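You operate a simulated robot arm through the tools that you are given. There is no shell and no other tool. Be economical: measure what you need, move in short steps, check, and stop when the job is done.

The job below is to be done with a simulated two-armed robot. You get a single attempt, and the scene is never put back.

Task
Pick up the feed bottle with one hand, pass it to the other hand and put it on the top of the worktop. Close the grey worktop door. Take the orange socks and put it on the long upper shelf under the worktop. Put the line reel on the long upper shelf under the worktop. Open the washer door. The order is free. Set down upright: feed bottle, line reel.

It is judged by the outcome, as a careful person would: the job done as asked, and still so three seconds after it is handed in. It fails if anything else is knocked over, pushed out of place, dropped, spilled or broken.

Robot
Two 7-joint arms with two-finger parallel grippers on one trunk, on a base that drives. Base frame: it is fixed to the floor where the robot stands at the start and does not move with it; the origin is under the middle of the robot, x ahead of it, y to its left, z up. Units: mm, degrees, N and s.
The left shoulder is at the start at [50, 161, 1130], the right one opposite. With the tool pointing down near the work surface each hand reaches from about 240 to 680 mm from the robot's upright axis, wherever it stands, measured 20 degrees to its own side. Places, roughly: grey worktop door [-300, -400, 400]; line reel (6x10x10 cm) [-2800, -800, 900]; long upper shelf under the worktop [-2400, -900, 500]; orange socks [-1000, -750, 1000]; top of the worktop [-400, -1000, 900]; washer door [-400, 3200, 600]. Payload 3.43 kg a hand.
The TCP of each hand is the grasp point between the finger pads, 30 mm short of the fingertips. In the tool frame z runs along the fingers and y along their closing line. Largest opening 94 mm; finger width 28, thickness 10; the body of the gripper, 50 by 96 mm, starts 55 mm behind the TCP.
Orientation is that of the tool frame in the base frame, as a unit quaternion [x, y, z, w]. With the fingers straight down and closing along the base's y, the tool's x points along the base's -x, its y along +y and its z along -z.

Tools
- The arms move only by the tool nudge_tool. It takes "left_commands", "right_commands" or both (then of equal length, played together; a hand with none holds still); each is a list of rows, each a list of 3 entries, a list of its own where there are three numbers: the closure, from 0 (fully open) to 1 (shut), then the shift along the base's x, y, z in units of 20 mm (1.0 is 20 mm), then the turn, a rotation vector about the base's x, y, z in units of 4 degrees (1.0 is 4 degrees). In form: [[hand, [x, y, z], [wx, wy, wz]], ...]. A call has 1 to 20 rows; each row shifts and turns the commanded pose from where the row before left it. A call with a number of a shift or a turn outside -1 to 1 is refused whole. Rows are played at 5 a second. More than 50 mm and 8.6 degrees between two rows, or a gripper value outside its range, and nothing of the call is played. A pose out of reach is approached as far as the arm can. The call stops where the force on the tool passes 40 N (or 10 N more than at its start, if that is more) or the arm is blocked; 0.2 s more then pass. Each finger travels about 45 mm/s and halts on what it meets, pressing with about 39 N; the grip force reading is that of the motor and also rises with nothing between the fingers. The clock runs only during rows and for 0.2 s after the last one: add rows that do not move to give the fingers time. It gives the time, the measured TCP pose, the force on the tool (base axes), the opening and the grip force at its end, in the units of the frame above (readings bear some noise), with the torque about the TCP (base axes, N m) and any sound that the robot's microphone picked up.
- Cameras (640 x 400 px; columns grow to the right, rows downward): "scene" is now at [98, -62.2, 1250.3]; the picture's right is [-0.74, -0.67, 0.00], its down [-0.41, 0.45, -0.79] and it looks along [0.53, -0.59, -0.61] (base axes); focal length 214 px, centre (320, 200). "left" rides on the left gripper at [76, -14, -103] in its tool frame; the picture's right is [0.18, 0.98, 0.00], its down [-0.75, 0.14, -0.64] and it looks along [-0.63, 0.12, 0.77] (tool axes); focal length 243 px, centre (320, 200). "right" rides on the right gripper at [76, 14, -103] in its tool frame; the picture's right is [-0.18, 0.98, 0.00], its down [-0.75, -0.14, -0.64] and it looks along [-0.63, -0.12, 0.77] (tool axes); focal length 243 px, centre (320, 200). There is no depth. A picture from a camera that has moved, and an enlarged one, comes with that camera's place and axes in the base frame and with its lens.
- get_image(camera): a new picture of that camera. The clock stands still meanwhile.
- move_column(by): slides the trunk up (or, below 0, down) by that many mm; the arms and the scene camera ride with it, the base frame stays. It gives what a move gives, with no picture.
- roll_base(legs): drives the robot by 1 to 6 legs, each [ahead, left, turn to the left] in mm, mm and degrees, along the robot's own axes; the way and the turn of a leg run together, so that a leg with both is an arc; at most 1500 mm and 180 degrees a leg. The arms and the cameras ride along, it lands a little off, and it stops where it bumps. It gives what a move gives.
- aim_head(pan, tilt): turns the head with the scene camera to pan (to the left, within 80 degrees either way) and tilt (down, from -29 to 69), counted from straight ahead of the robot. It gives what a move gives.
- zoom(camera, box): a new picture of the part [left, top, right, bottom] of that camera's present view, enlarged. The clock stands still meanwhile.
- hand_in(): hands the job in; it is judged then, once.

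Go step by step. Nothing tells you exact positions but the pictures and the camera data: compare them with the known pose of the tool, close in by small moves and look again before you grip or let go. The budget is 165 turns and 138 pictures, counting those below and the enlarged ones. Unless the task says otherwise, let go and move clear before handing in.

The tools are called as name(argument=value, ...) on one line, values as JSON. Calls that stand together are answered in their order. nudge_tool: Moves the arms, as the interface text tells. Its arguments: {"type":"object","properties":{"left_commands":{"type":"array"},"right_commands":{"type":"array"}},"required":[]} The other tools are called the same way: move_column (by) slides the trunk up or down; roll_base (legs) drives the base; aim_head (pan, tilt) turns the head that bears the scene camera; get_image (camera) takes a picture; zoom (camera, box) takes an enlarged picture of a part of a camera's view; hand_in () hands the job in.

At the start:

```text
time: 0.0
left_tcp_pos: [281.1, -47.3, 1329.4]
left_tcp_rot: [-0.002, 1.0, -0.003, 0.0]
left_force: [27.7, 32.1, -4.2]
left_moment: [-3.6, 2.76, -2.27]
left_grip_width: 93.8
left_gripper_force: 0.0
right_tcp_pos: [282.7, -378.7, 1321.5]
right_tcp_rot: [0.001, 1.0, 0.0, 0.0]
right_force: [0.9, -0.3, -0.6]
right_moment: [0.05, 0.0, 0.02]
right_grip_width: 93.8
right_gripper_force: 0.1
trunk travel left (down, up): [-158.0, 109.0]
robot x, y, heading: [-2.1, 0.5, 0.2]
head pan, tilt: [-41.3, 37.3]
```

scene: 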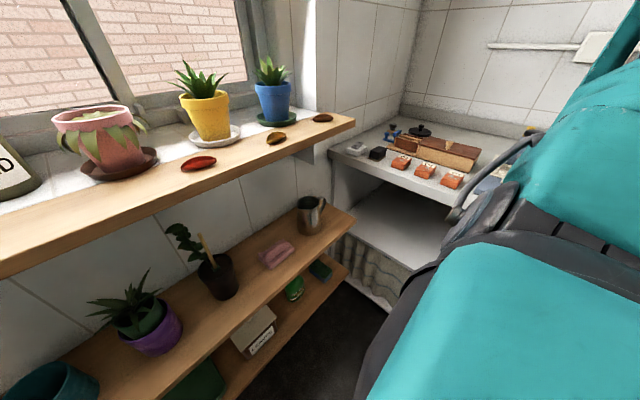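
right: 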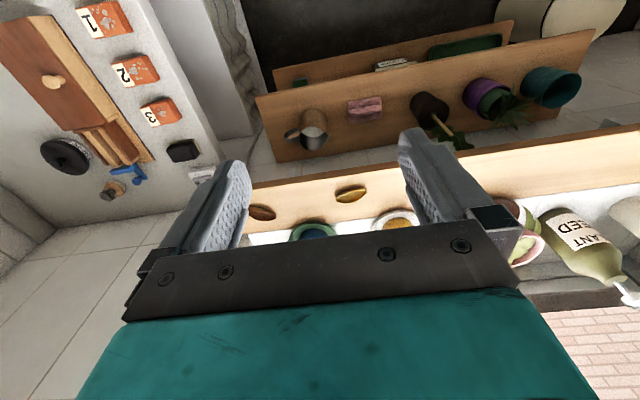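
left: 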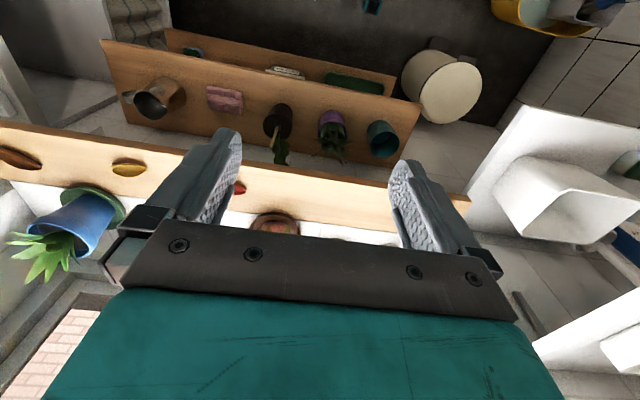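

The view shows a planter shelf in front with the feed bottle at its left edge, and a worktop to the right. I'll look around with the head first.

aim_head(pan=0, tilt=30)

get_image(camera="scene")

aim_head(pan=-80, tilt=30)

get_image(camera="scene")

aim_head(pan=80, tilt=30)

get_image(camera="scene")

```text
time: 1.1
left_tcp_pos: [283.6, -45.0, 1331.6]
left_tcp_rot: [-0.001, 1.0, -0.009, -0.002]
left_force: [18.4, 44.8, 16.6]
left_moment: [-5.77, 3.81, -3.78]
left_grip_width: 94.1
left_gripper_force: 0.1
right_tcp_pos: [282.2, -379.6, 1320.6]
right_tcp_rot: [-0.001, 1.0, -0.001, 0.0]
right_force: [0.3, 0.1, -0.9]
right_moment: [-0.02, 0.01, -0.02]
right_grip_width: 94.2
right_gripper_force: 0.0
trunk travel left (down, up): [-158.0, 109.0]
robot x, y, heading: [2.8, -2.1, 0.0]
head pan, tilt: [0.0, 30.0]
```

```text
134 pictures are left
camera scene: at [100.3, -61.4, 1252.9], right [-0.72, -0.69, 0.0], down [-0.4, 0.42, -0.81], along [0.56, -0.59, -0.58], focal length 214 px, centre (320, 200)
```

scene: 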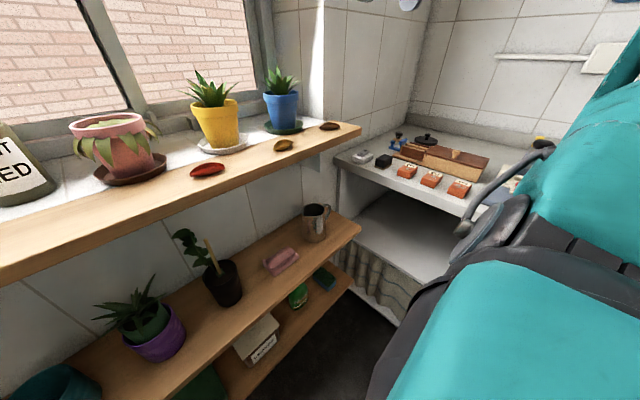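

```text
time: 2.6
left_tcp_pos: [281.8, -46.9, 1329.7]
left_tcp_rot: [-0.002, 1.0, -0.002, -0.001]
left_force: [0.3, -0.6, -1.0]
left_moment: [0.0, 0.0, 0.0]
left_grip_width: 93.7
left_gripper_force: 0.0
right_tcp_pos: [283.0, -378.2, 1320.5]
right_tcp_rot: [0.0, 1.0, -0.001, 0.001]
right_force: [-0.4, -0.1, 0.6]
right_moment: [0.02, 0.0, -0.01]
right_grip_width: 93.8
right_gripper_force: 0.0
trunk travel left (down, up): [-158.0, 109.0]
robot x, y, heading: [2.3, -0.4, 0.0]
head pan, tilt: [-80.0, 30.0]
```

```text
133 pictures are left
camera scene: at [55.6, -87.0, 1261.8], right [-0.98, -0.17, 0.0], down [-0.09, 0.49, -0.87], along [0.15, -0.85, -0.5], focal length 214 px, centre (320, 200)
```

scene: 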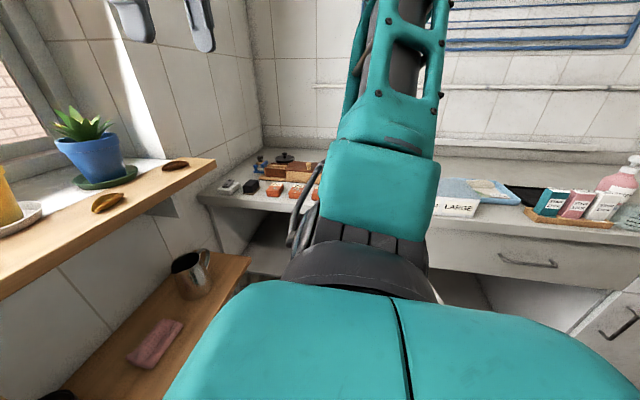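

```text
time: 5.1
left_tcp_pos: [284.5, -44.7, 1331.0]
left_tcp_rot: [-0.004, 1.0, -0.005, -0.002]
left_force: [38.1, 33.6, 0.1]
left_moment: [-4.02, 4.4, -2.09]
left_grip_width: 93.9
left_gripper_force: 0.0
right_tcp_pos: [281.8, -379.7, 1321.6]
right_tcp_rot: [0.0, 1.0, 0.001, 0.0]
right_force: [0.3, 0.5, 1.0]
right_moment: [0.01, -0.05, 0.01]
right_grip_width: 94.1
right_gripper_force: 0.1
trunk travel left (down, up): [-158.0, 109.0]
robot x, y, heading: [-2.5, -1.3, 0.2]
head pan, tilt: [80.0, 30.0]
```

```text
132 pictures are left
camera scene: at [102.0, -63.7, 1262.1], right [-0.73, -0.69, 0.0], down [-0.34, 0.36, -0.87], along [0.6, -0.63, -0.5], focal length 214 px, centre (320, 200)
```

scene: 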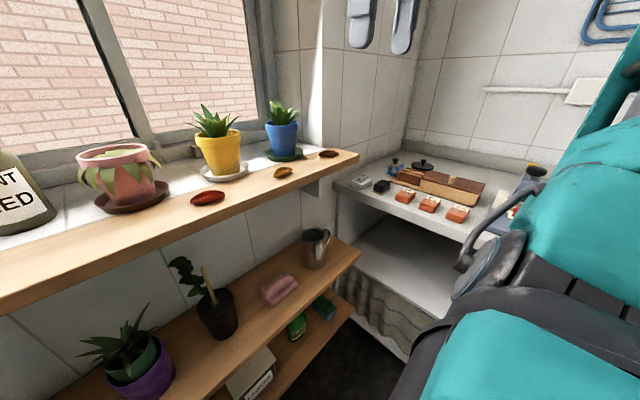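

The left arm is in the way of the head. I'll bring the head back and swing the left arm out to its own side.

aim_head(pan=-60, tilt=30)

nudge_tool(left_commands=[[0, [0, 1, 0], [0, 0, 0]], [0, [0, 1, 0], [0, 0, 0]], [0, [0, 1, 0], [0, 0, 0]], [0, [0, 1, 0], [0, 0, 0]], [0, [0, 1, 0], [0, 0, 0]], [0, [0, 1, 0], [0, 0, 0]], [0, [0, 1, 0], [0, 0, 0]], [0, [0, 1, 0], [0, 0, 0]], [0, [0, 1, 0], [0, 0, 0]], [0, [0, 1, 0], [0, 0, 0]], [0, [0, 1, 0], [0, 0, 0]], [0, [0, 1, 0], [0, 0, 0]], [0, [0, 1, 0], [0, 0, 0]], [0, [0, 1, 0], [0, 0, 0]], [0, [0, 1, 0], [0, 0, 0]], [0, [0, 1, 0], [0, 0, 0]]])

aim_head(pan=10, tilt=30)

get_image(camera="scene")

```text
time: 7.3
left_tcp_pos: [281.4, -48.7, 1329.3]
left_tcp_rot: [-0.001, 1.0, -0.001, -0.001]
left_force: [0.7, 0.6, -0.5]
left_moment: [0.02, 0.0, -0.03]
left_grip_width: 94.1
left_gripper_force: 0.1
right_tcp_pos: [282.4, -378.9, 1322.1]
right_tcp_rot: [0.0, 1.0, 0.0, 0.001]
right_force: [0.8, 0.7, 0.1]
right_moment: [0.01, 0.02, 0.0]
right_grip_width: 94.1
right_gripper_force: 0.0
trunk travel left (down, up): [-158.0, 109.0]
robot x, y, heading: [-0.1, -1.8, -0.1]
head pan, tilt: [-60.0, 30.0]
```

```text
time: 10.7
left_tcp_pos: [297.0, 255.0, 1302.4]
left_tcp_rot: [-0.001, 1.0, -0.002, -0.001]
left_force: [-0.7, -0.4, -1.1]
left_moment: [0.02, 0.0, 0.01]
left_grip_width: 94.3
left_gripper_force: 0.2
left hand out of reach, approached as far as the arm can: row 13, 14, 15, 16
right_tcp_pos: [282.2, -379.1, 1321.1]
right_tcp_rot: [-0.001, 1.0, 0.001, 0.0]
right_force: [0.2, 0.5, -0.7]
right_moment: [0.04, 0.05, 0.0]
right_grip_width: 94.0
right_gripper_force: 0.1
trunk travel left (down, up): [-158.0, 109.0]
robot x, y, heading: [-2.2, 1.5, -0.2]
head pan, tilt: [-60.0, 30.0]
```

```text
time: 12.1
left_tcp_pos: [297.4, 255.0, 1303.2]
left_tcp_rot: [-0.002, 1.0, -0.003, -0.001]
left_force: [1.1, -0.4, -0.1]
left_moment: [0.01, -0.02, 0.0]
left_grip_width: 93.9
left_gripper_force: 0.2
right_tcp_pos: [282.9, -377.8, 1321.0]
right_tcp_rot: [0.0, 1.0, 0.001, -0.001]
right_force: [0.2, -1.1, 0.2]
right_moment: [0.03, -0.02, -0.03]
right_grip_width: 94.1
right_gripper_force: 0.1
trunk travel left (down, up): [-158.0, 109.0]
robot x, y, heading: [-0.4, -0.5, 0.1]
head pan, tilt: [10.0, 30.0]
```

```text
131 pictures are left
camera scene: at [128.9, 17.6, 1261.8], right [0.17, -0.98, 0.0], down [-0.49, -0.09, -0.87], along [0.85, 0.15, -0.5], focal length 214 px, centre (320, 200)
```

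scene: 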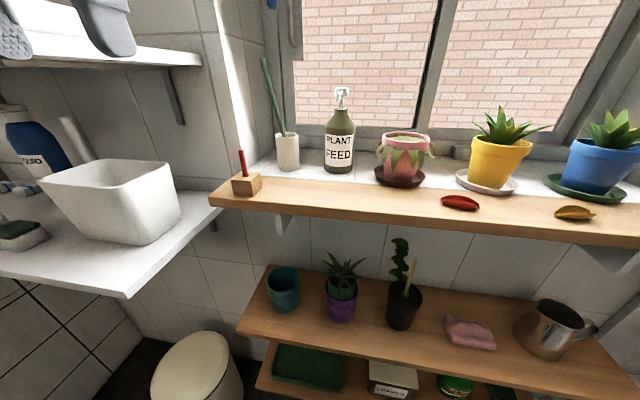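

The feed bottle stands on the window sill. I'll look left and more steeply right before turning.

aim_head(pan=80, tilt=35)

get_image(camera="scene")

```text
time: 13.5
left_tcp_pos: [297.6, 253.6, 1303.2]
left_tcp_rot: [-0.002, 1.0, -0.002, -0.001]
left_force: [-1.1, -0.6, 0.2]
left_moment: [0.01, -0.03, 0.0]
left_grip_width: 93.9
left_gripper_force: 0.0
right_tcp_pos: [281.4, -378.6, 1321.2]
right_tcp_rot: [0.0, 1.0, 0.0, 0.0]
right_force: [-0.4, 0.5, 0.0]
right_moment: [0.01, -0.02, 0.01]
right_grip_width: 93.9
right_gripper_force: 0.0
trunk travel left (down, up): [-158.0, 109.0]
robot x, y, heading: [-1.8, 2.9, 0.1]
head pan, tilt: [80.0, 35.0]
```

```text
130 pictures are left
camera scene: at [55.2, 88.7, 1254.0], right [0.98, -0.17, 0.0], down [-0.1, -0.56, -0.82], along [0.14, 0.81, -0.57], focal length 214 px, centre (320, 200)
```

scene: 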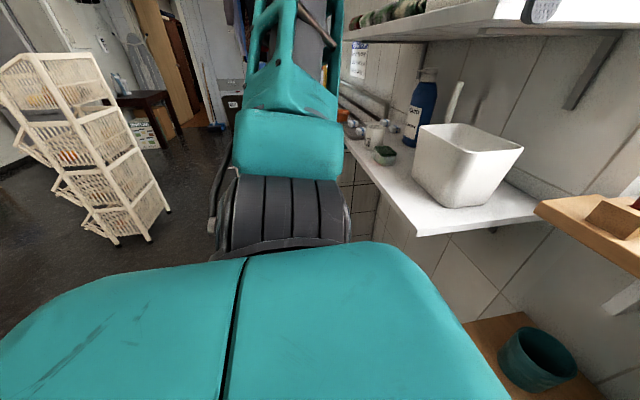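

The left side has a rack well away and there is free floor. I'll turn right by 90° to see the worktop.

aim_head(pan=0, tilt=35)

roll_base(legs=[[0, 0, -45], [0, 0, -45]])

get_image(camera="scene")

aim_head(pan=-60, tilt=35)

get_image(camera="scene")

```text
time: 15.1
left_tcp_pos: [297.1, 254.3, 1303.3]
left_tcp_rot: [-0.003, 1.0, -0.003, -0.002]
left_force: [0.0, 0.3, -0.1]
left_moment: [0.02, 0.03, -0.02]
left_grip_width: 93.9
left_gripper_force: 0.0
right_tcp_pos: [283.2, -379.6, 1320.4]
right_tcp_rot: [0.0, 1.0, 0.0, 0.0]
right_force: [-0.6, -0.3, 0.6]
right_moment: [0.02, 0.01, -0.01]
right_grip_width: 93.9
right_gripper_force: 0.0
trunk travel left (down, up): [-158.0, 109.0]
robot x, y, heading: [5.5, 3.5, 0.1]
head pan, tilt: [0.0, 35.0]
```

```text
time: 19.6
left_tcp_pos: [251.3, -299.7, 1303.4]
left_tcp_rot: [0.708, 0.706, -0.001, -0.002]
left_force: [-0.2, -0.2, 0.2]
left_moment: [-0.03, -0.03, 0.01]
left_grip_width: 93.9
left_gripper_force: 0.1
right_tcp_pos: [-381.0, -280.3, 1321.8]
right_tcp_rot: [0.709, 0.705, 0.0, 0.0]
right_force: [0.0, 0.3, 0.1]
right_moment: [0.07, -0.01, 0.0]
right_grip_width: 94.1
right_gripper_force: 0.0
trunk travel left (down, up): [-158.0, 109.0]
robot x, y, heading: [-2.7, 1.2, -90.3]
head pan, tilt: [0.0, 35.0]
```

```text
129 pictures are left
camera scene: at [-1.1, -126.0, 1254.0], right [-1.0, 0.01, 0.0], down [0.0, 0.57, -0.82], along [-0.01, -0.82, -0.57], focal length 214 px, centre (320, 200)
```

scene: 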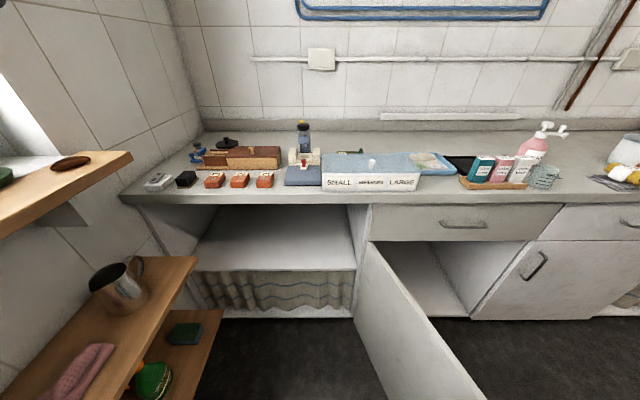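

```text
time: 20.9
left_tcp_pos: [253.1, -299.1, 1302.9]
left_tcp_rot: [0.709, 0.706, -0.001, -0.003]
left_force: [0.1, 0.2, 0.8]
left_moment: [0.01, 0.0, -0.02]
left_grip_width: 94.2
left_gripper_force: 0.1
right_tcp_pos: [-381.1, -280.1, 1321.7]
right_tcp_rot: [0.709, 0.705, 0.001, 0.0]
right_force: [0.4, 0.5, 0.2]
right_moment: [-0.01, -0.02, -0.02]
right_grip_width: 93.9
right_gripper_force: 0.1
trunk travel left (down, up): [-158.0, 109.0]
robot x, y, heading: [-0.0, 0.6, -90.2]
head pan, tilt: [-60.0, 35.0]
```

```text
128 pictures are left
camera scene: at [-76.9, -81.6, 1254.0], right [-0.5, 0.87, 0.0], down [0.5, 0.28, -0.82], along [-0.71, -0.41, -0.57], focal length 214 px, centre (320, 200)
```

scene: 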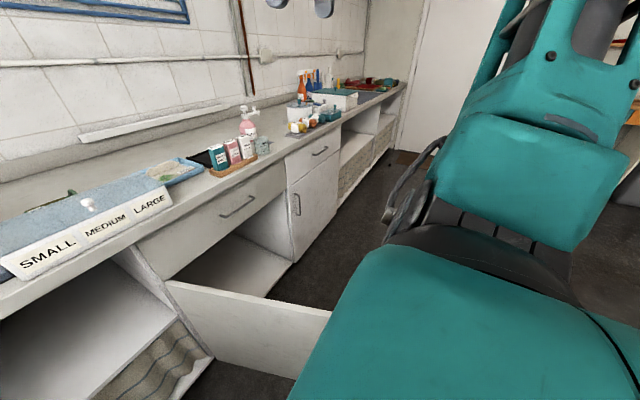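

The grey door stands open about 60° towards me. I'll look down more steeply to pin down its free edge.

aim_head(pan=-25, tilt=65)

get_image(camera="scene")

get_image(camera="right")

```text
time: 21.9
left_tcp_pos: [252.5, -299.5, 1303.9]
left_tcp_rot: [0.708, 0.706, -0.001, -0.002]
left_force: [-0.2, -0.4, 0.5]
left_moment: [-0.01, -0.02, 0.02]
left_grip_width: 94.1
left_gripper_force: 0.0
right_tcp_pos: [-380.4, -279.3, 1321.9]
right_tcp_rot: [0.709, 0.705, 0.0, 0.0]
right_force: [0.1, 0.1, -0.5]
right_moment: [-0.01, 0.0, -0.02]
right_grip_width: 93.7
right_gripper_force: 0.1
trunk travel left (down, up): [-158.0, 109.0]
robot x, y, heading: [-1.6, 1.8, -90.5]
head pan, tilt: [-25.0, 65.0]
```

```text
127 pictures are left
camera scene: at [-26.5, -92.8, 1214.2], right [-0.9, 0.43, 0.0], down [0.39, 0.82, -0.42], along [-0.18, -0.38, -0.91], focal length 214 px, centre (320, 200)
```

scene: 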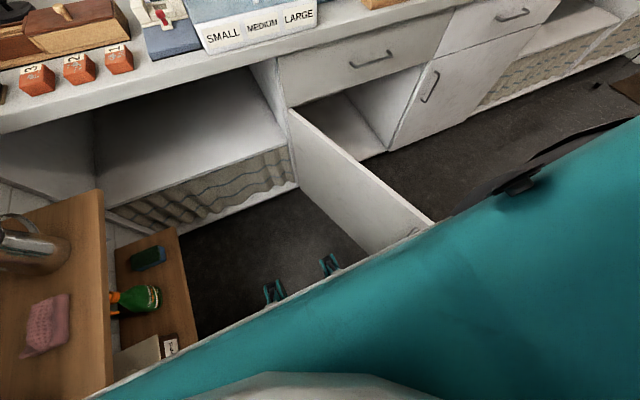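

```text
126 pictures are left
camera right: at [-366.4, -203.2, 1425.0], right [0.98, -0.19, 0.0], down [-0.15, -0.75, 0.64], along [-0.12, -0.63, -0.77], focal length 243 px, centre (320, 200)
```

right: 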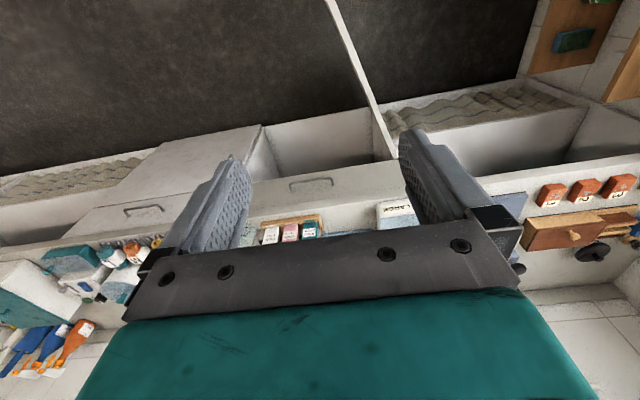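

The door's top edge runs from about (-174,-620) to (-340,-128) at z≈730. I'll lower the trunk and bring the closed right hand down, tilted forward, on the robot's side of the door.

move_column(by=-155)

nudge_tool(right_commands=[[1, [0.8, 0.3, -1], [-1, 0, 0]], [1, [0.8, 0.3, -1], [-1, 0, 0]], [1, [0.8, 0.3, -1], [-1, 0, 0]], [1, [0.8, 0.3, -1], [-1, 0, 0]], [1, [0.8, 0.3, -1], [-1, 0, 0]], [1, [0.8, 0, -1], [-1, 0, 0]], [1, [0.8, 0, -1], [-1, 0, 0]], [1, [0.8, 0, -1], [-1, 0, 0]], [1, [0.8, 0, -1], [-1, 0, 0]], [1, [0.8, 0, -1], [-1, 0, 0]], [1, [0.8, 0, -1], [-1, 0, 0]]])

get_image(camera="right")

get_image(camera="scene")

```text
time: 23.7
left_tcp_pos: [251.9, -298.9, 1148.2]
left_tcp_rot: [0.708, 0.706, -0.002, -0.002]
left_force: [0.3, 0.8, -0.4]
left_moment: [0.01, -0.04, 0.0]
left_grip_width: 94.3
left_gripper_force: 0.0
right_tcp_pos: [-380.8, -280.3, 1166.3]
right_tcp_rot: [0.709, 0.705, 0.0, 0.0]
right_force: [-0.9, -0.3, -0.2]
right_moment: [0.02, -0.01, -0.03]
right_grip_width: 93.9
right_gripper_force: 0.0
trunk travel left (down, up): [-3.0, 264.0]
robot x, y, heading: [2.4, 0.0, -90.2]
head pan, tilt: [-25.0, 65.0]
```

```text
time: 26.1
left_tcp_pos: [253.6, -298.8, 1148.7]
left_tcp_rot: [0.708, 0.706, -0.001, -0.003]
left_force: [-0.2, -0.1, 0.3]
left_moment: [-0.01, 0.0, 0.03]
left_grip_width: 93.9
left_gripper_force: 0.1
right_tcp_pos: [-204.3, -298.3, 1027.4]
right_tcp_rot: [0.657, 0.655, -0.264, 0.266]
right_force: [0.0, -0.7, 0.0]
right_moment: [0.02, 0.01, 0.02]
right_grip_width: 0.1
right_gripper_force: 32.9
right hand out of reach, approached as far as the arm can: row 8, 9, 10, 11
trunk travel left (down, up): [-3.0, 264.0]
robot x, y, heading: [-3.5, -2.0, -90.5]
head pan, tilt: [-25.0, 65.0]
```

```text
125 pictures are left
camera right: at [-189.7, -172.1, 1049.4], right [0.98, -0.14, 0.13], down [-0.15, -0.1, 0.98], along [-0.12, -0.99, -0.11], focal length 243 px, centre (320, 200)
```

right: 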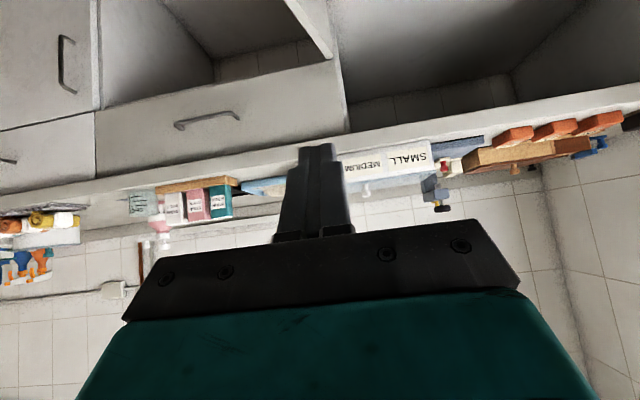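

```text
124 pictures are left
camera scene: at [-26.2, -92.9, 1059.1], right [-0.9, 0.43, 0.0], down [0.39, 0.82, -0.42], along [-0.18, -0.38, -0.91], focal length 214 px, centre (320, 200)
```

scene: 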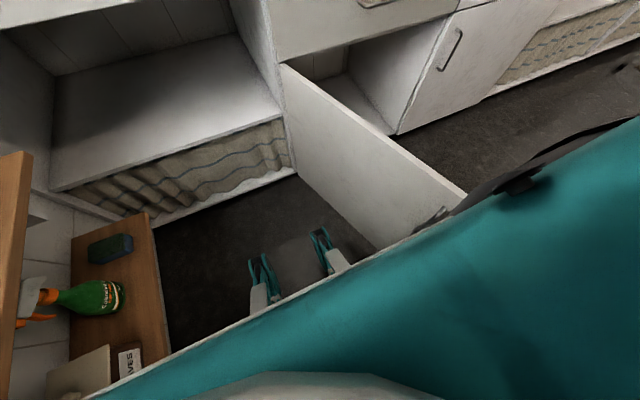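

The tilted hand is too close to the body to get lower. I'll back the robot off 220 mm, then look at the floor.

roll_base(legs=[[-220, -60, 0]])

aim_head(pan=10, tilt=60)

get_image(camera="scene")

```text
time: 27.8
left_tcp_pos: [196.9, -81.3, 1148.4]
left_tcp_rot: [0.706, 0.709, -0.002, -0.002]
left_force: [-0.2, -0.8, 0.7]
left_moment: [0.02, 0.0, 0.0]
left_grip_width: 94.3
left_gripper_force: 0.0
right_tcp_pos: [-259.7, -84.4, 1028.5]
right_tcp_rot: [0.655, 0.655, -0.264, 0.267]
right_force: [-0.7, 0.5, -0.4]
right_moment: [0.03, -0.01, 0.01]
right_grip_width: 0.0
right_gripper_force: 33.2
trunk travel left (down, up): [-3.0, 264.0]
robot x, y, heading: [-54.8, 214.8, -90.1]
head pan, tilt: [-25.0, 65.0]
```

```text
time: 28.8
left_tcp_pos: [195.7, -81.4, 1148.5]
left_tcp_rot: [0.706, 0.708, -0.001, -0.003]
left_force: [-0.1, 0.5, -0.2]
left_moment: [-0.02, 0.02, -0.01]
left_grip_width: 94.3
left_gripper_force: 0.1
right_tcp_pos: [-260.0, -83.9, 1026.7]
right_tcp_rot: [0.656, 0.656, -0.262, 0.265]
right_force: [0.0, -0.2, -0.7]
right_moment: [0.01, 0.05, 0.01]
right_grip_width: 0.2
right_gripper_force: 33.1
trunk travel left (down, up): [-3.0, 264.0]
robot x, y, heading: [-57.2, 218.8, -89.9]
head pan, tilt: [10.0, 60.0]
```

```text
123 pictures are left
camera scene: at [-46.6, 112.2, 1064.7], right [-0.98, -0.17, 0.0], down [-0.15, 0.85, -0.5], along [0.09, -0.49, -0.87], focal length 214 px, centre (320, 200)
```

scene: 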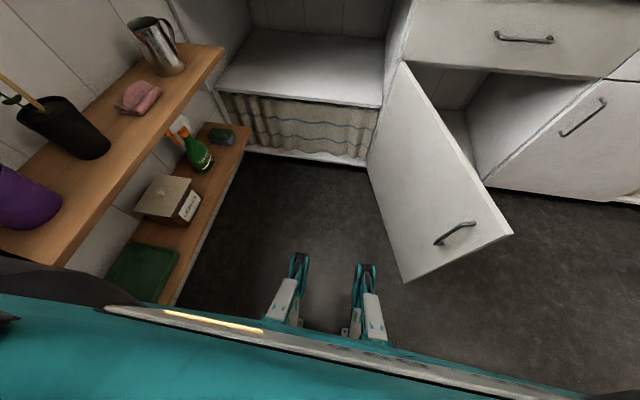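

Those are just the robot's own feet. Now the hand goes forward and down beside the door's outer face.

nudge_tool(right_commands=[[1, [0.3, -0.4, -1], [0, 0, 0]], [1, [0.3, -0.4, -1], [0, 0, 0]], [1, [0.3, -0.4, -1], [0, 0, 0]], [1, [0.3, -0.4, -1], [0, 0, 0]], [1, [0.3, -0.4, -1], [0, 0, 0]], [1, [0.2, -0.4, -1], [0, 0, 0]], [1, [0, -0.4, -1], [0, 0, 0]], [1, [0, -0.4, -1], [0, 0, 0]], [1, [0, -0.4, -1], [0, 0, 0]], [1, [0, -0.4, -1], [0, 0, 0]], [1, [0, -0.4, -1], [0, 0, 0]], [1, [0, -0.4, -1], [0, 0, 0]], [1, [0, -0.4, -1], [0, 0, 0]], [1, [0, -0.4, -1], [0, 0, 0]], [1, [0, -0.4, -1], [0, 0, 0]], [1, [0, -0.4, -1], [0, 0, 0]], [1, [0, -0.4, -1], [0, 0, 0]], [1, [0, -0.4, -1], [0, 0, 0]], [1, [0, -0.4, -1], [0, 0, 0]]])

get_image(camera="scene")

```text
time: 32.8
left_tcp_pos: [196.4, -81.9, 1148.3]
left_tcp_rot: [0.706, 0.708, -0.001, -0.002]
left_force: [-0.4, -0.4, 0.5]
left_moment: [-0.03, -0.03, 0.0]
left_grip_width: 93.9
left_gripper_force: 0.1
right_tcp_pos: [-249.0, -255.1, 705.0]
right_tcp_rot: [0.655, 0.656, -0.262, 0.266]
right_force: [-0.3, -0.3, 0.9]
right_moment: [-0.02, 0.0, -0.02]
right_grip_width: 0.0
right_gripper_force: 33.0
right hand out of reach, approached as far as the arm can: row 1, 2, 3, 4, 5, 17, 18, 19
trunk travel left (down, up): [-3.0, 264.0]
robot x, y, heading: [-59.0, 218.6, -90.1]
head pan, tilt: [10.0, 60.0]
```

```text
122 pictures are left
camera scene: at [-46.6, 112.2, 1064.7], right [-0.98, -0.17, 0.0], down [-0.15, 0.85, -0.5], along [0.09, -0.49, -0.87], focal length 214 px, centre (320, 200)
```

scene: 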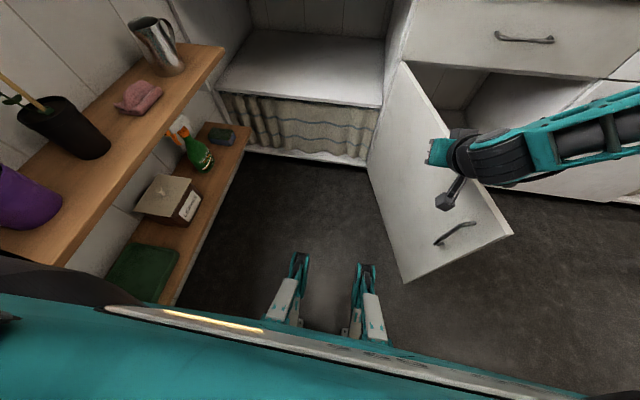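

The hand is beside the door with the fingertips about 40 mm below its top edge. Now I'll push along the closing arc.

nudge_tool(right_commands=[[1, [-1, 0, 0], [0, 0, 0]], [1, [-1, 0, 0], [0, 0, 0]], [1, [-1, -0.2, 0], [0, 0, 0]], [1, [-1, -0.3, 0], [0, 0, 0]], [1, [-1, -0.3, 0], [0, 0, 0]], [1, [-1, -0.4, 0], [0, 0, 0]], [1, [-1, -0.5, 0], [0, 0, 0]], [1, [-0.9, -0.6, 0], [0, 0, 0]], [1, [-0.8, -0.7, 0], [0, 0, 0]], [1, [-0.7, -0.8, 0], [0, 0, 0]], [1, [-0.6, -0.9, 0], [0, 0, 0]], [1, [-0.5, -0.9, 0], [0, 0, 0]]])

get_image(camera="scene")

```text
time: 35.4
left_tcp_pos: [196.3, -81.5, 1148.0]
left_tcp_rot: [0.706, 0.708, -0.002, -0.002]
left_force: [-0.1, -0.4, 0.1]
left_moment: [0.03, 0.01, 0.0]
left_grip_width: 93.9
left_gripper_force: 0.1
right_tcp_pos: [-458.8, -367.9, 705.8]
right_tcp_rot: [0.656, 0.656, -0.262, 0.266]
right_force: [0.3, 1.3, 0.3]
right_moment: [0.0, 0.02, 0.02]
right_grip_width: 0.0
right_gripper_force: 33.2
trunk travel left (down, up): [-3.0, 264.0]
robot x, y, heading: [-57.2, 216.7, -90.0]
head pan, tilt: [10.0, 60.0]
```

```text
121 pictures are left
camera scene: at [-46.5, 112.1, 1064.7], right [-0.98, -0.17, 0.0], down [-0.15, 0.85, -0.5], along [0.09, -0.49, -0.87], focal length 214 px, centre (320, 200)
```

scene: 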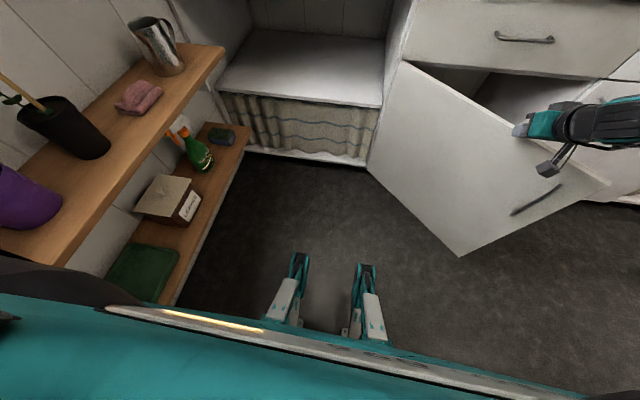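

The door is swinging shut nicely. I'll drive forward so the held-out hand keeps pushing it.

roll_base(legs=[[170, 0, 0]])

get_image(camera="scene")

```text
time: 36.9
left_tcp_pos: [196.8, -255.7, 1149.5]
left_tcp_rot: [0.706, 0.708, -0.001, -0.002]
left_force: [0.5, 0.6, -0.3]
left_moment: [-0.02, -0.03, 0.02]
left_grip_width: 93.9
left_gripper_force: 0.1
right_tcp_pos: [-457.6, -540.8, 704.3]
right_tcp_rot: [0.655, 0.656, -0.263, 0.266]
right_force: [-0.4, 0.0, -0.9]
right_moment: [0.01, 0.01, -0.01]
right_grip_width: 0.1
right_gripper_force: 33.1
trunk travel left (down, up): [-3.0, 264.0]
robot x, y, heading: [-62.2, 43.4, -89.9]
head pan, tilt: [10.0, 60.0]
```

```text
120 pictures are left
camera scene: at [-46.4, -61.0, 1064.7], right [-0.98, -0.17, 0.0], down [-0.15, 0.85, -0.5], along [0.09, -0.49, -0.87], focal length 214 px, centre (320, 200)
```

scene: 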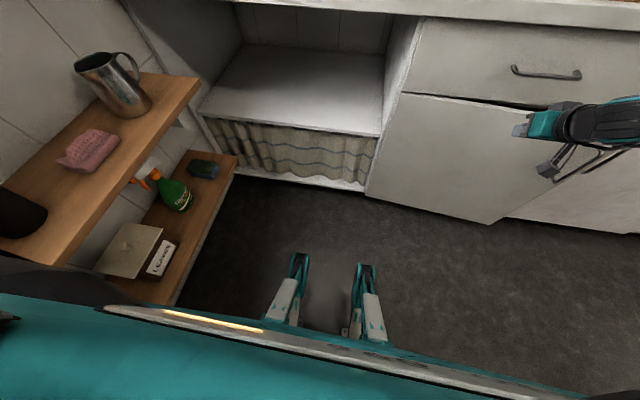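

The door is nearly closed. I'll push the last bit with the arm until force builds up.

nudge_tool(right_commands=[[1, [0, -0.5, 0], [0, 0, 0]], [1, [0, -0.5, 0], [0, 0, 0]], [1, [0, -0.5, 0], [0, 0, 0]], [1, [0, -0.5, 0], [0, 0, 0]], [1, [0, -0.4, 0], [0, 0, 0]], [1, [0, -0.4, 0], [0, 0, 0]], [1, [0, -0.3, 0], [0, 0, 0]], [1, [0, -0.3, 0], [0, 0, 0]], [1, [0, -0.3, 0], [0, 0, 0]]])

get_image(camera="scene")

```text
time: 38.9
left_tcp_pos: [196.7, -254.9, 1149.5]
left_tcp_rot: [0.706, 0.708, -0.001, -0.003]
left_force: [-0.1, -0.5, -0.1]
left_moment: [-0.02, 0.0, -0.01]
left_grip_width: 93.6
left_gripper_force: 0.2
right_tcp_pos: [-457.2, -599.5, 725.0]
right_tcp_rot: [0.655, 0.656, -0.263, 0.267]
right_force: [0.2, 0.3, 1.0]
right_moment: [0.0, -0.01, -0.01]
right_grip_width: 0.2
right_gripper_force: 33.1
right hand out of reach, approached as far as the arm can: row 4, 5, 6, 7, 8, 9
trunk travel left (down, up): [-3.0, 264.0]
robot x, y, heading: [-54.0, 43.9, -89.8]
head pan, tilt: [10.0, 60.0]
```

```text
119 pictures are left
camera scene: at [-46.4, -60.9, 1064.7], right [-0.98, -0.17, 0.0], down [-0.15, 0.85, -0.5], along [0.09, -0.49, -0.87], focal length 214 px, centre (320, 200)
```

scene: 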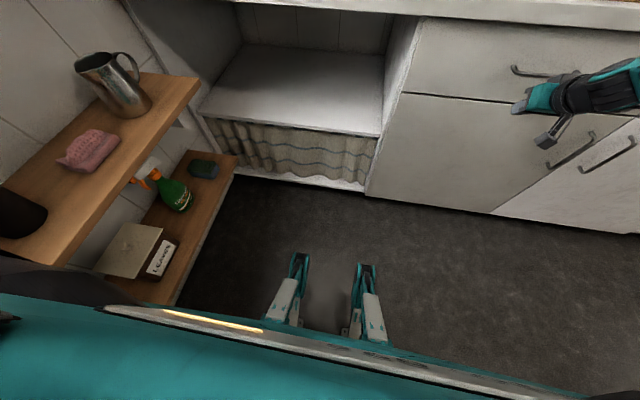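

It looks shut or nearly so; I'll zoom in on the gap.

zoom(camera="scene", box=[360, 60, 640, 235])

```text
2.29 times, centred on (500, 148) of scene
camera zoom: at [-46.4, -60.9, 1064.7], right [-0.98, -0.17, 0.0], down [-0.15, 0.85, -0.5], along [0.09, -0.49, -0.87], focal length 490 px, centre (-91, 320)
```

zoom: 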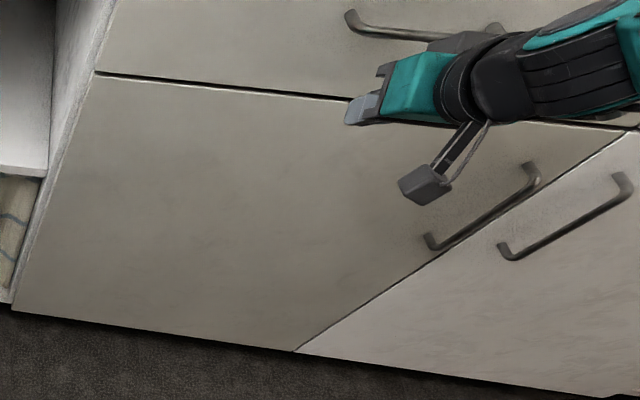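

The gaps look even. I'll add a light press by rolling forward a little to be sure.

roll_base(legs=[[20, 0, 0]])

zoom(camera="scene", box=[360, 60, 640, 235])

```text
time: 39.7
left_tcp_pos: [195.8, -274.7, 1148.0]
left_tcp_rot: [0.706, 0.708, -0.001, -0.002]
left_force: [-0.7, -0.1, 1.0]
left_moment: [-0.01, -0.02, -0.02]
left_grip_width: 94.0
left_gripper_force: 0.1
right_tcp_pos: [-456.9, -619.6, 724.3]
right_tcp_rot: [0.655, 0.657, -0.262, 0.267]
right_force: [-0.2, 0.0, 0.0]
right_moment: [0.02, 0.0, 0.0]
right_grip_width: 0.0
right_gripper_force: 33.1
trunk travel left (down, up): [-3.0, 264.0]
robot x, y, heading: [-55.9, 23.6, -90.0]
head pan, tilt: [10.0, 60.0]
```

```text
2.29 times, centred on (500, 148) of scene
camera zoom: at [-46.4, -81.1, 1064.7], right [-0.98, -0.17, 0.0], down [-0.15, 0.85, -0.5], along [0.09, -0.49, -0.87], focal length 490 px, centre (-91, 320)
```

zoom: 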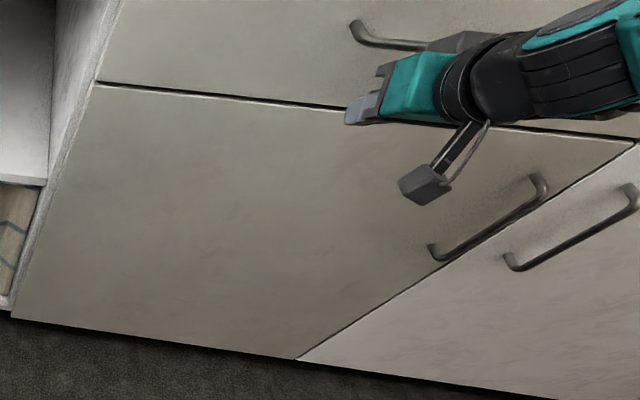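

There is still no contact, so the front face must be a bit deeper. I'll roll on gently.

roll_base(legs=[[20, 0, 0]])

zoom(camera="scene", box=[360, 60, 640, 235])

```text
time: 40.5
left_tcp_pos: [196.6, -295.2, 1148.8]
left_tcp_rot: [0.706, 0.708, -0.001, -0.003]
left_force: [-0.6, 0.5, 0.2]
left_moment: [0.0, 0.03, 0.05]
left_grip_width: 94.0
left_gripper_force: 0.1
right_tcp_pos: [-457.6, -640.1, 724.5]
right_tcp_rot: [0.655, 0.656, -0.264, 0.268]
right_force: [0.0, 0.1, 0.1]
right_moment: [0.02, -0.02, 0.01]
right_grip_width: 0.0
right_gripper_force: 32.6
trunk travel left (down, up): [-3.0, 264.0]
robot x, y, heading: [-57.8, 4.7, -89.9]
head pan, tilt: [10.0, 60.0]
```

```text
2.29 times, centred on (500, 148) of scene
camera zoom: at [-46.4, -101.2, 1064.7], right [-0.98, -0.17, 0.0], down [-0.15, 0.85, -0.5], along [0.09, -0.49, -0.87], focal length 490 px, centre (-91, 320)
```

zoom: 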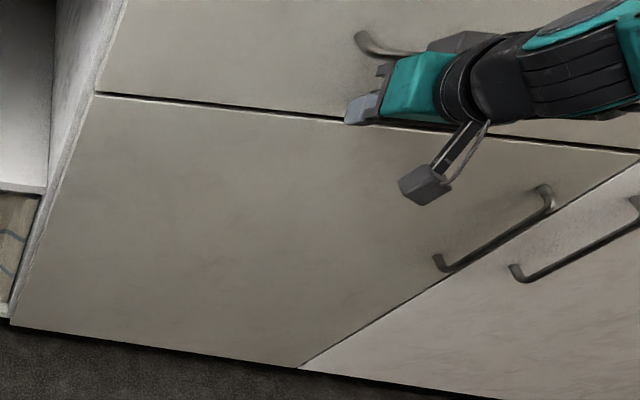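

The fingertips are level with the drawer gap. I'll draw the hand back and get it lower, then press the door proper.

nudge_tool(right_commands=[[1, [0, 1, 0], [0, 0, 0]], [1, [0, 1, 0], [0, 0, 0]], [1, [0, 1, 0], [0, 0, 0]], [1, [0, 1, 0], [0, 0, 0]], [1, [0, 1, 0], [0, 0, 0]], [1, [0, 1, 0], [0, 0, 0]], [1, [0, 1, 0], [0, 0, 0]]])

roll_base(legs=[[115, 0, 0]])

zoom(camera="scene", box=[360, 60, 640, 235])

```text
time: 42.1
left_tcp_pos: [196.1, -295.1, 1148.9]
left_tcp_rot: [0.706, 0.709, -0.002, -0.001]
left_force: [-0.9, -0.5, -0.2]
left_moment: [0.0, 0.0, 0.02]
left_grip_width: 94.4
left_gripper_force: 0.1
right_tcp_pos: [-457.7, -498.9, 725.5]
right_tcp_rot: [0.655, 0.656, -0.264, 0.268]
right_force: [0.0, 0.0, -0.6]
right_moment: [0.01, -0.02, 0.02]
right_grip_width: 0.0
right_gripper_force: 32.8
trunk travel left (down, up): [-3.0, 264.0]
robot x, y, heading: [-59.1, 0.4, -89.7]
head pan, tilt: [10.0, 60.0]
```

```text
time: 43.3
left_tcp_pos: [197.4, -409.7, 1148.4]
left_tcp_rot: [0.704, 0.71, -0.001, -0.003]
left_force: [0.2, 0.6, -0.1]
left_moment: [0.0, 0.02, -0.05]
left_grip_width: 94.0
left_gripper_force: 0.1
right_tcp_pos: [-455.8, -616.3, 725.4]
right_tcp_rot: [0.654, 0.657, -0.262, 0.267]
right_force: [-0.4, 0.6, -0.1]
right_moment: [-0.03, -0.01, 0.02]
right_grip_width: 0.0
right_gripper_force: 32.8
trunk travel left (down, up): [-3.0, 264.0]
robot x, y, heading: [-59.0, -110.6, -89.6]
head pan, tilt: [10.0, 60.0]
```

```text
2.29 times, centred on (500, 148) of scene
camera zoom: at [-45.9, -216.2, 1064.7], right [-0.98, -0.18, 0.0], down [-0.15, 0.85, -0.5], along [0.09, -0.49, -0.87], focal length 490 px, centre (-91, 320)
```

zoom: 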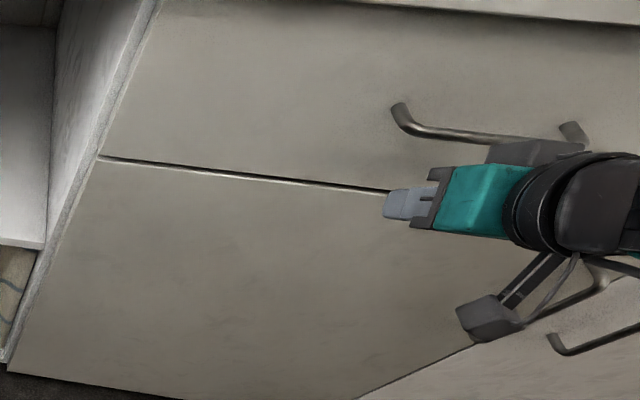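

Now lower by 60 mm and push forward to contact.

nudge_tool(right_commands=[[1, [0, 0, -1], [0, 0, 0]], [1, [0, 0, -1], [0, 0, 0]], [1, [0, 0, -1], [0, 0, 0]], [1, [0, -0.5, 0], [0, 0, 0]], [1, [0, -0.5, 0], [0, 0, 0]], [1, [0, -0.4, 0], [0, 0, 0]], [1, [0, -0.4, 0], [0, 0, 0]], [1, [0, -0.4, 0], [0, 0, 0]], [1, [0, -0.4, 0], [0, 0, 0]], [1, [0, -0.4, 0], [0, 0, 0]]])

get_image(camera="scene")

```text
time: 45.2
left_tcp_pos: [197.7, -408.2, 1148.5]
left_tcp_rot: [0.706, 0.708, -0.002, -0.002]
left_force: [-0.4, 0.3, -0.1]
left_moment: [0.01, 0.01, -0.01]
left_grip_width: 93.9
left_gripper_force: 0.1
right_tcp_pos: [-457.8, -650.5, 674.6]
right_tcp_rot: [0.656, 0.659, -0.256, 0.263]
right_force: [-0.1, 11.5, 7.8]
right_moment: [0.06, 0.04, 0.0]
right_grip_width: 0.0
right_gripper_force: 32.9
right hand out of reach, approached as far as the arm can: row 3, 6, 8
trunk travel left (down, up): [-3.0, 264.0]
robot x, y, heading: [-56.3, -107.9, -90.1]
head pan, tilt: [10.0, 60.0]
stopped in row 9 (right hand): the force on the tool passed its limit (the readings are from after the stop); the commanded pose is now the measured one
```

```text
114 pictures are left
camera scene: at [-45.6, -214.1, 1065.0], right [-0.98, -0.17, 0.0], down [-0.15, 0.85, -0.5], along [0.09, -0.49, -0.87], focal length 214 px, centre (320, 200)
```

scene: 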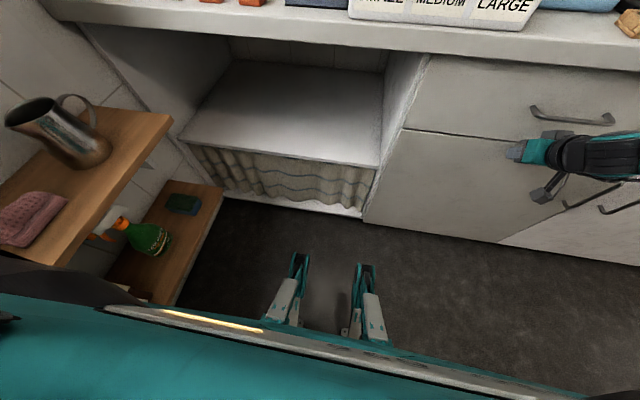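

The door is firmly shut. I'll retreat, raise the right hand back to its travel pose, and go back to face the window for the feed bottle (triangulated near (660, 57), standing at z≈1040).

nudge_tool(right_commands=[[1, [0, 1, 0], [0, 0, 0]], [1, [0, 1, 0], [0, 0, 0]], [1, [0, 1, 0.5], [1, 0, 0]], [1, [0, 1, 1], [1, 0, 0]], [1, [0, 1, 1], [1, 0, 0]], [1, [0, 1, 1], [1, 0, 0]], [1, [0, 1, 1], [1, 0, 0]], [1, [0, 0.5, 1], [1, 0, 0]], [1, [0, 0.5, 1], [1, 0, 0]], [1, [0, 0, 1], [1, 0, 0]], [1, [0, 0, 1], [1, 0, 0]], [0, [0, 0, 1], [1, 0, 0]], [0, [0, 0, 1], [1, 0, 0]], [0, [0, 0, 1], [0, 0, 0]], [0, [0, 0, 1], [0, 0, 0]], [0, [0, 0, 1], [0, 0, 0]], [0, [0, 0, 1], [0, 0, 0]], [0, [0, 0, 1], [0, 0, 0]], [0, [0, 0, 1], [0, 0, 0]]])

move_column(by=200)

aim_head(pan=20, tilt=35)

get_image(camera="scene")

```text
time: 49.2
left_tcp_pos: [196.8, -409.4, 1148.8]
left_tcp_rot: [0.705, 0.709, -0.002, -0.002]
left_force: [0.3, -0.1, 0.6]
left_moment: [0.02, 0.02, -0.01]
left_grip_width: 94.0
left_gripper_force: 0.1
right_tcp_pos: [-463.3, -503.3, 987.7]
right_tcp_rot: [0.708, 0.707, 0.009, -0.002]
right_force: [0.5, -0.2, 0.0]
right_moment: [0.02, 0.01, 0.03]
right_grip_width: 94.2
right_gripper_force: 0.0
right hand out of reach, approached as far as the arm can: row 7, 8
trunk travel left (down, up): [-3.0, 264.0]
robot x, y, heading: [-59.9, -112.6, -90.0]
head pan, tilt: [10.0, 60.0]
```

```text
time: 51.3
left_tcp_pos: [197.6, -408.5, 1348.1]
left_tcp_rot: [0.706, 0.709, -0.002, -0.002]
left_force: [0.1, 0.4, -0.6]
left_moment: [0.04, 0.0, -0.04]
left_grip_width: 94.2
left_gripper_force: 0.1
right_tcp_pos: [-462.4, -503.3, 1187.9]
right_tcp_rot: [0.708, 0.706, 0.01, -0.002]
right_force: [0.1, 0.8, 0.1]
right_moment: [-0.04, -0.01, -0.01]
right_grip_width: 94.4
right_gripper_force: 0.0
trunk travel left (down, up): [-203.0, 64.0]
robot x, y, heading: [-56.6, -113.9, -89.8]
head pan, tilt: [10.0, 60.0]
```

```text
time: 52.2
left_tcp_pos: [197.5, -410.0, 1348.7]
left_tcp_rot: [0.706, 0.708, -0.002, -0.003]
left_force: [0.4, -0.4, -0.4]
left_moment: [0.01, -0.01, -0.01]
left_grip_width: 94.1
left_gripper_force: 0.2
right_tcp_pos: [-463.8, -503.6, 1188.1]
right_tcp_rot: [0.708, 0.706, 0.009, -0.002]
right_force: [-0.5, 0.9, -0.1]
right_moment: [0.0, -0.02, -0.02]
right_grip_width: 94.2
right_gripper_force: 0.0
trunk travel left (down, up): [-203.0, 64.0]
robot x, y, heading: [-56.3, -110.2, -89.8]
head pan, tilt: [20.0, 35.0]
```

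```text
113 pictures are left
camera scene: at [-27.5, -232.6, 1298.9], right [-0.94, -0.34, 0.0], down [-0.2, 0.54, -0.82], along [0.28, -0.77, -0.57], focal length 214 px, centre (320, 200)
```

scene: 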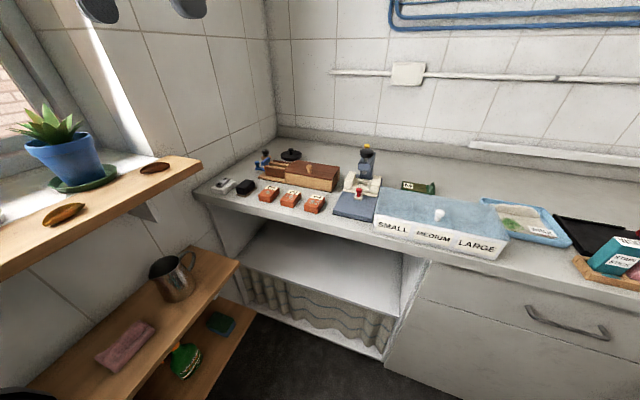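

Before turning I'll tuck the right hand in and up, then back off and turn left to face the window.

nudge_tool(right_commands=[[0, [0, 1, 1], [0, 0, 0]], [0, [0, 1, 1], [0, 0, 0]], [0, [0, 1, 1], [0, 0, 0]], [0, [0.5, 1, 1], [0, 0, 0]], [0, [0.5, 1, 1], [0, 0, 0]], [0, [0.5, 1, 1], [0, 0, 0]], [0, [0.5, 0.5, 1], [0, 0, 0]], [0, [0.5, 0.5, 1], [0, 0, 0]]])

roll_base(legs=[[-150, -40, 0], [0, 0, 90]])

aim_head(pan=5, tilt=30)

get_image(camera="scene")

```text
time: 54.0
left_tcp_pos: [197.9, -409.4, 1348.9]
left_tcp_rot: [0.706, 0.709, -0.002, -0.001]
left_force: [0.3, -0.2, -0.1]
left_moment: [-0.05, 0.01, 0.02]
left_grip_width: 94.1
left_gripper_force: 0.1
right_tcp_pos: [-412.6, -362.1, 1347.1]
right_tcp_rot: [0.708, 0.706, 0.009, -0.003]
right_force: [-0.1, -0.1, 0.7]
right_moment: [-0.01, 0.01, 0.0]
right_grip_width: 94.0
right_gripper_force: 0.1
trunk travel left (down, up): [-203.0, 64.0]
robot x, y, heading: [-55.3, -114.1, -89.9]
head pan, tilt: [20.0, 35.0]
```

```text
time: 59.3
left_tcp_pos: [196.6, 294.7, 1349.0]
left_tcp_rot: [-0.009, 1.0, -0.003, 0.0]
left_force: [0.1, 0.0, -0.2]
left_moment: [-0.01, 0.01, -0.01]
left_grip_width: 93.7
left_gripper_force: 0.1
right_tcp_pos: [157.6, -317.0, 1346.7]
right_tcp_rot: [-0.005, 1.0, 0.005, -0.008]
right_force: [0.0, 0.3, 0.2]
right_moment: [-0.01, 0.02, 0.0]
right_grip_width: 94.1
right_gripper_force: 0.0
trunk travel left (down, up): [-203.0, 64.0]
robot x, y, heading: [-95.1, 32.4, 0.9]
head pan, tilt: [20.0, 35.0]
```

```text
time: 60.0
left_tcp_pos: [195.1, 294.5, 1349.2]
left_tcp_rot: [-0.008, 1.0, -0.002, 0.0]
left_force: [0.4, -0.4, 0.1]
left_moment: [0.0, 0.02, -0.02]
left_grip_width: 94.1
left_gripper_force: 0.1
right_tcp_pos: [156.6, -317.6, 1346.4]
right_tcp_rot: [-0.005, 1.0, 0.005, -0.008]
right_force: [-0.8, -0.1, -0.2]
right_moment: [0.02, 0.0, 0.01]
right_grip_width: 94.0
right_gripper_force: 0.1
trunk travel left (down, up): [-203.0, 64.0]
robot x, y, heading: [-97.5, 35.8, 0.7]
head pan, tilt: [5.0, 30.0]
```

```text
112 pictures are left
camera scene: at [31.5, 48.0, 1306.8], right [0.1, -0.99, 0.0], down [-0.5, -0.05, -0.87], along [0.86, 0.09, -0.5], focal length 214 px, centre (320, 200)
```

scene: 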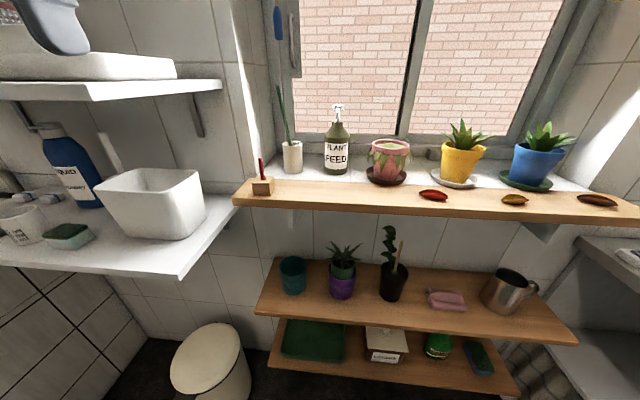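

zoom(camera="scene", box=[240, 80, 440, 205])

```text
3.20 times, centred on (340, 142) of scene
camera zoom: at [31.5, 48.0, 1306.8], right [0.1, -0.99, 0.0], down [-0.5, -0.05, -0.87], along [0.86, 0.09, -0.5], focal length 686 px, centre (256, 384)
```

zoom: 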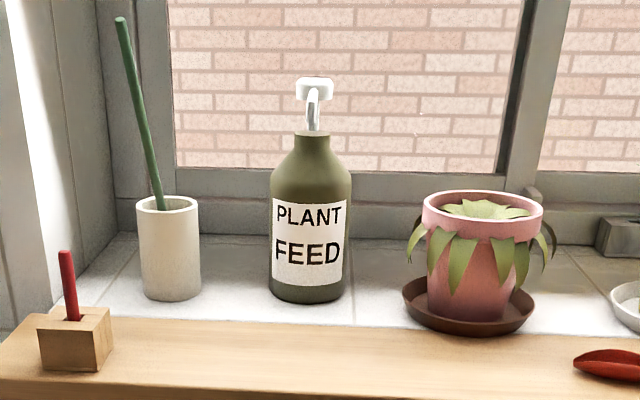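

The bottle is about 80 mm wide with a 110 mm body. Plan: left hand takes it low from the front, pitched 30° down; the right hand later takes it high. I'll pitch the left hand now.

nudge_tool(left_commands=[[0, [0.7, -0.3, -0.4], [0, -1, 0]], [0, [0.7, -0.3, -0.4], [0, -1, 0]], [0, [0.7, -0.3, -0.4], [0, -1, 0]], [0, [0.7, -0.3, -0.4], [0, -1, 0]], [0, [0.7, -0.5, -0.4], [0, -1, 0]], [0, [0.7, -0.5, -0.4], [0, -1, 0]], [0, [0.7, -0.5, -0.4], [0, -1, 0]], [0, [0.7, -0.5, -0.4], [0, -1, 0]], [0, [0.7, -0.5, -0.4], [0, -1, 0]], [0, [0.7, -0.5, -0.4], [0, -1, 0]], [0, [0.7, -0.5, -0.4], [0, -1, 0]], [0, [0.7, -0.5, -0.4], [0, -1, 0]], [0, [0.7, -0.5, -0.4], [0, -1, 0]], [0, [0.7, -0.5, -0.4], [0, -1, 0]], [0, [0.7, -0.5, -0.4], [0, -1, 0]]])

get_image(camera="left")

get_image(camera="scene")

```text
time: 63.2
left_tcp_pos: [407.6, 158.8, 1229.2]
left_tcp_rot: [-0.006, 0.866, -0.006, 0.5]
left_force: [0.6, 0.3, -1.1]
left_moment: [0.02, 0.0, 0.0]
left_grip_width: 94.1
left_gripper_force: 0.0
right_tcp_pos: [157.7, -318.0, 1346.5]
right_tcp_rot: [-0.004, 1.0, 0.006, -0.007]
right_force: [-1.0, 0.5, -0.5]
right_moment: [0.01, 0.0, 0.0]
right_grip_width: 94.0
right_gripper_force: 0.1
trunk travel left (down, up): [-203.0, 64.0]
robot x, y, heading: [-93.0, 33.7, 0.8]
head pan, tilt: [5.0, 30.0]
```

```text
110 pictures are left
camera left: at [280.0, 143.6, 1212.8], right [-0.1, 0.98, -0.18], down [-0.18, 0.16, 0.97], along [0.98, 0.12, 0.16], focal length 243 px, centre (320, 200)
```

left: 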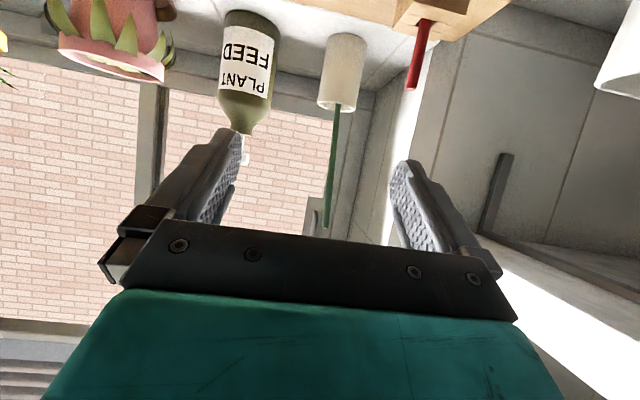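

```text
109 pictures are left
camera scene: at [31.8, 47.7, 1306.8], right [0.1, -0.99, 0.0], down [-0.5, -0.05, -0.87], along [0.86, 0.09, -0.5], focal length 214 px, centre (320, 200)
```

scene: 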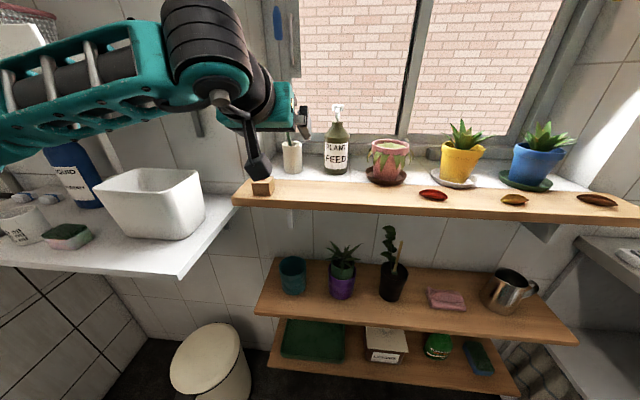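

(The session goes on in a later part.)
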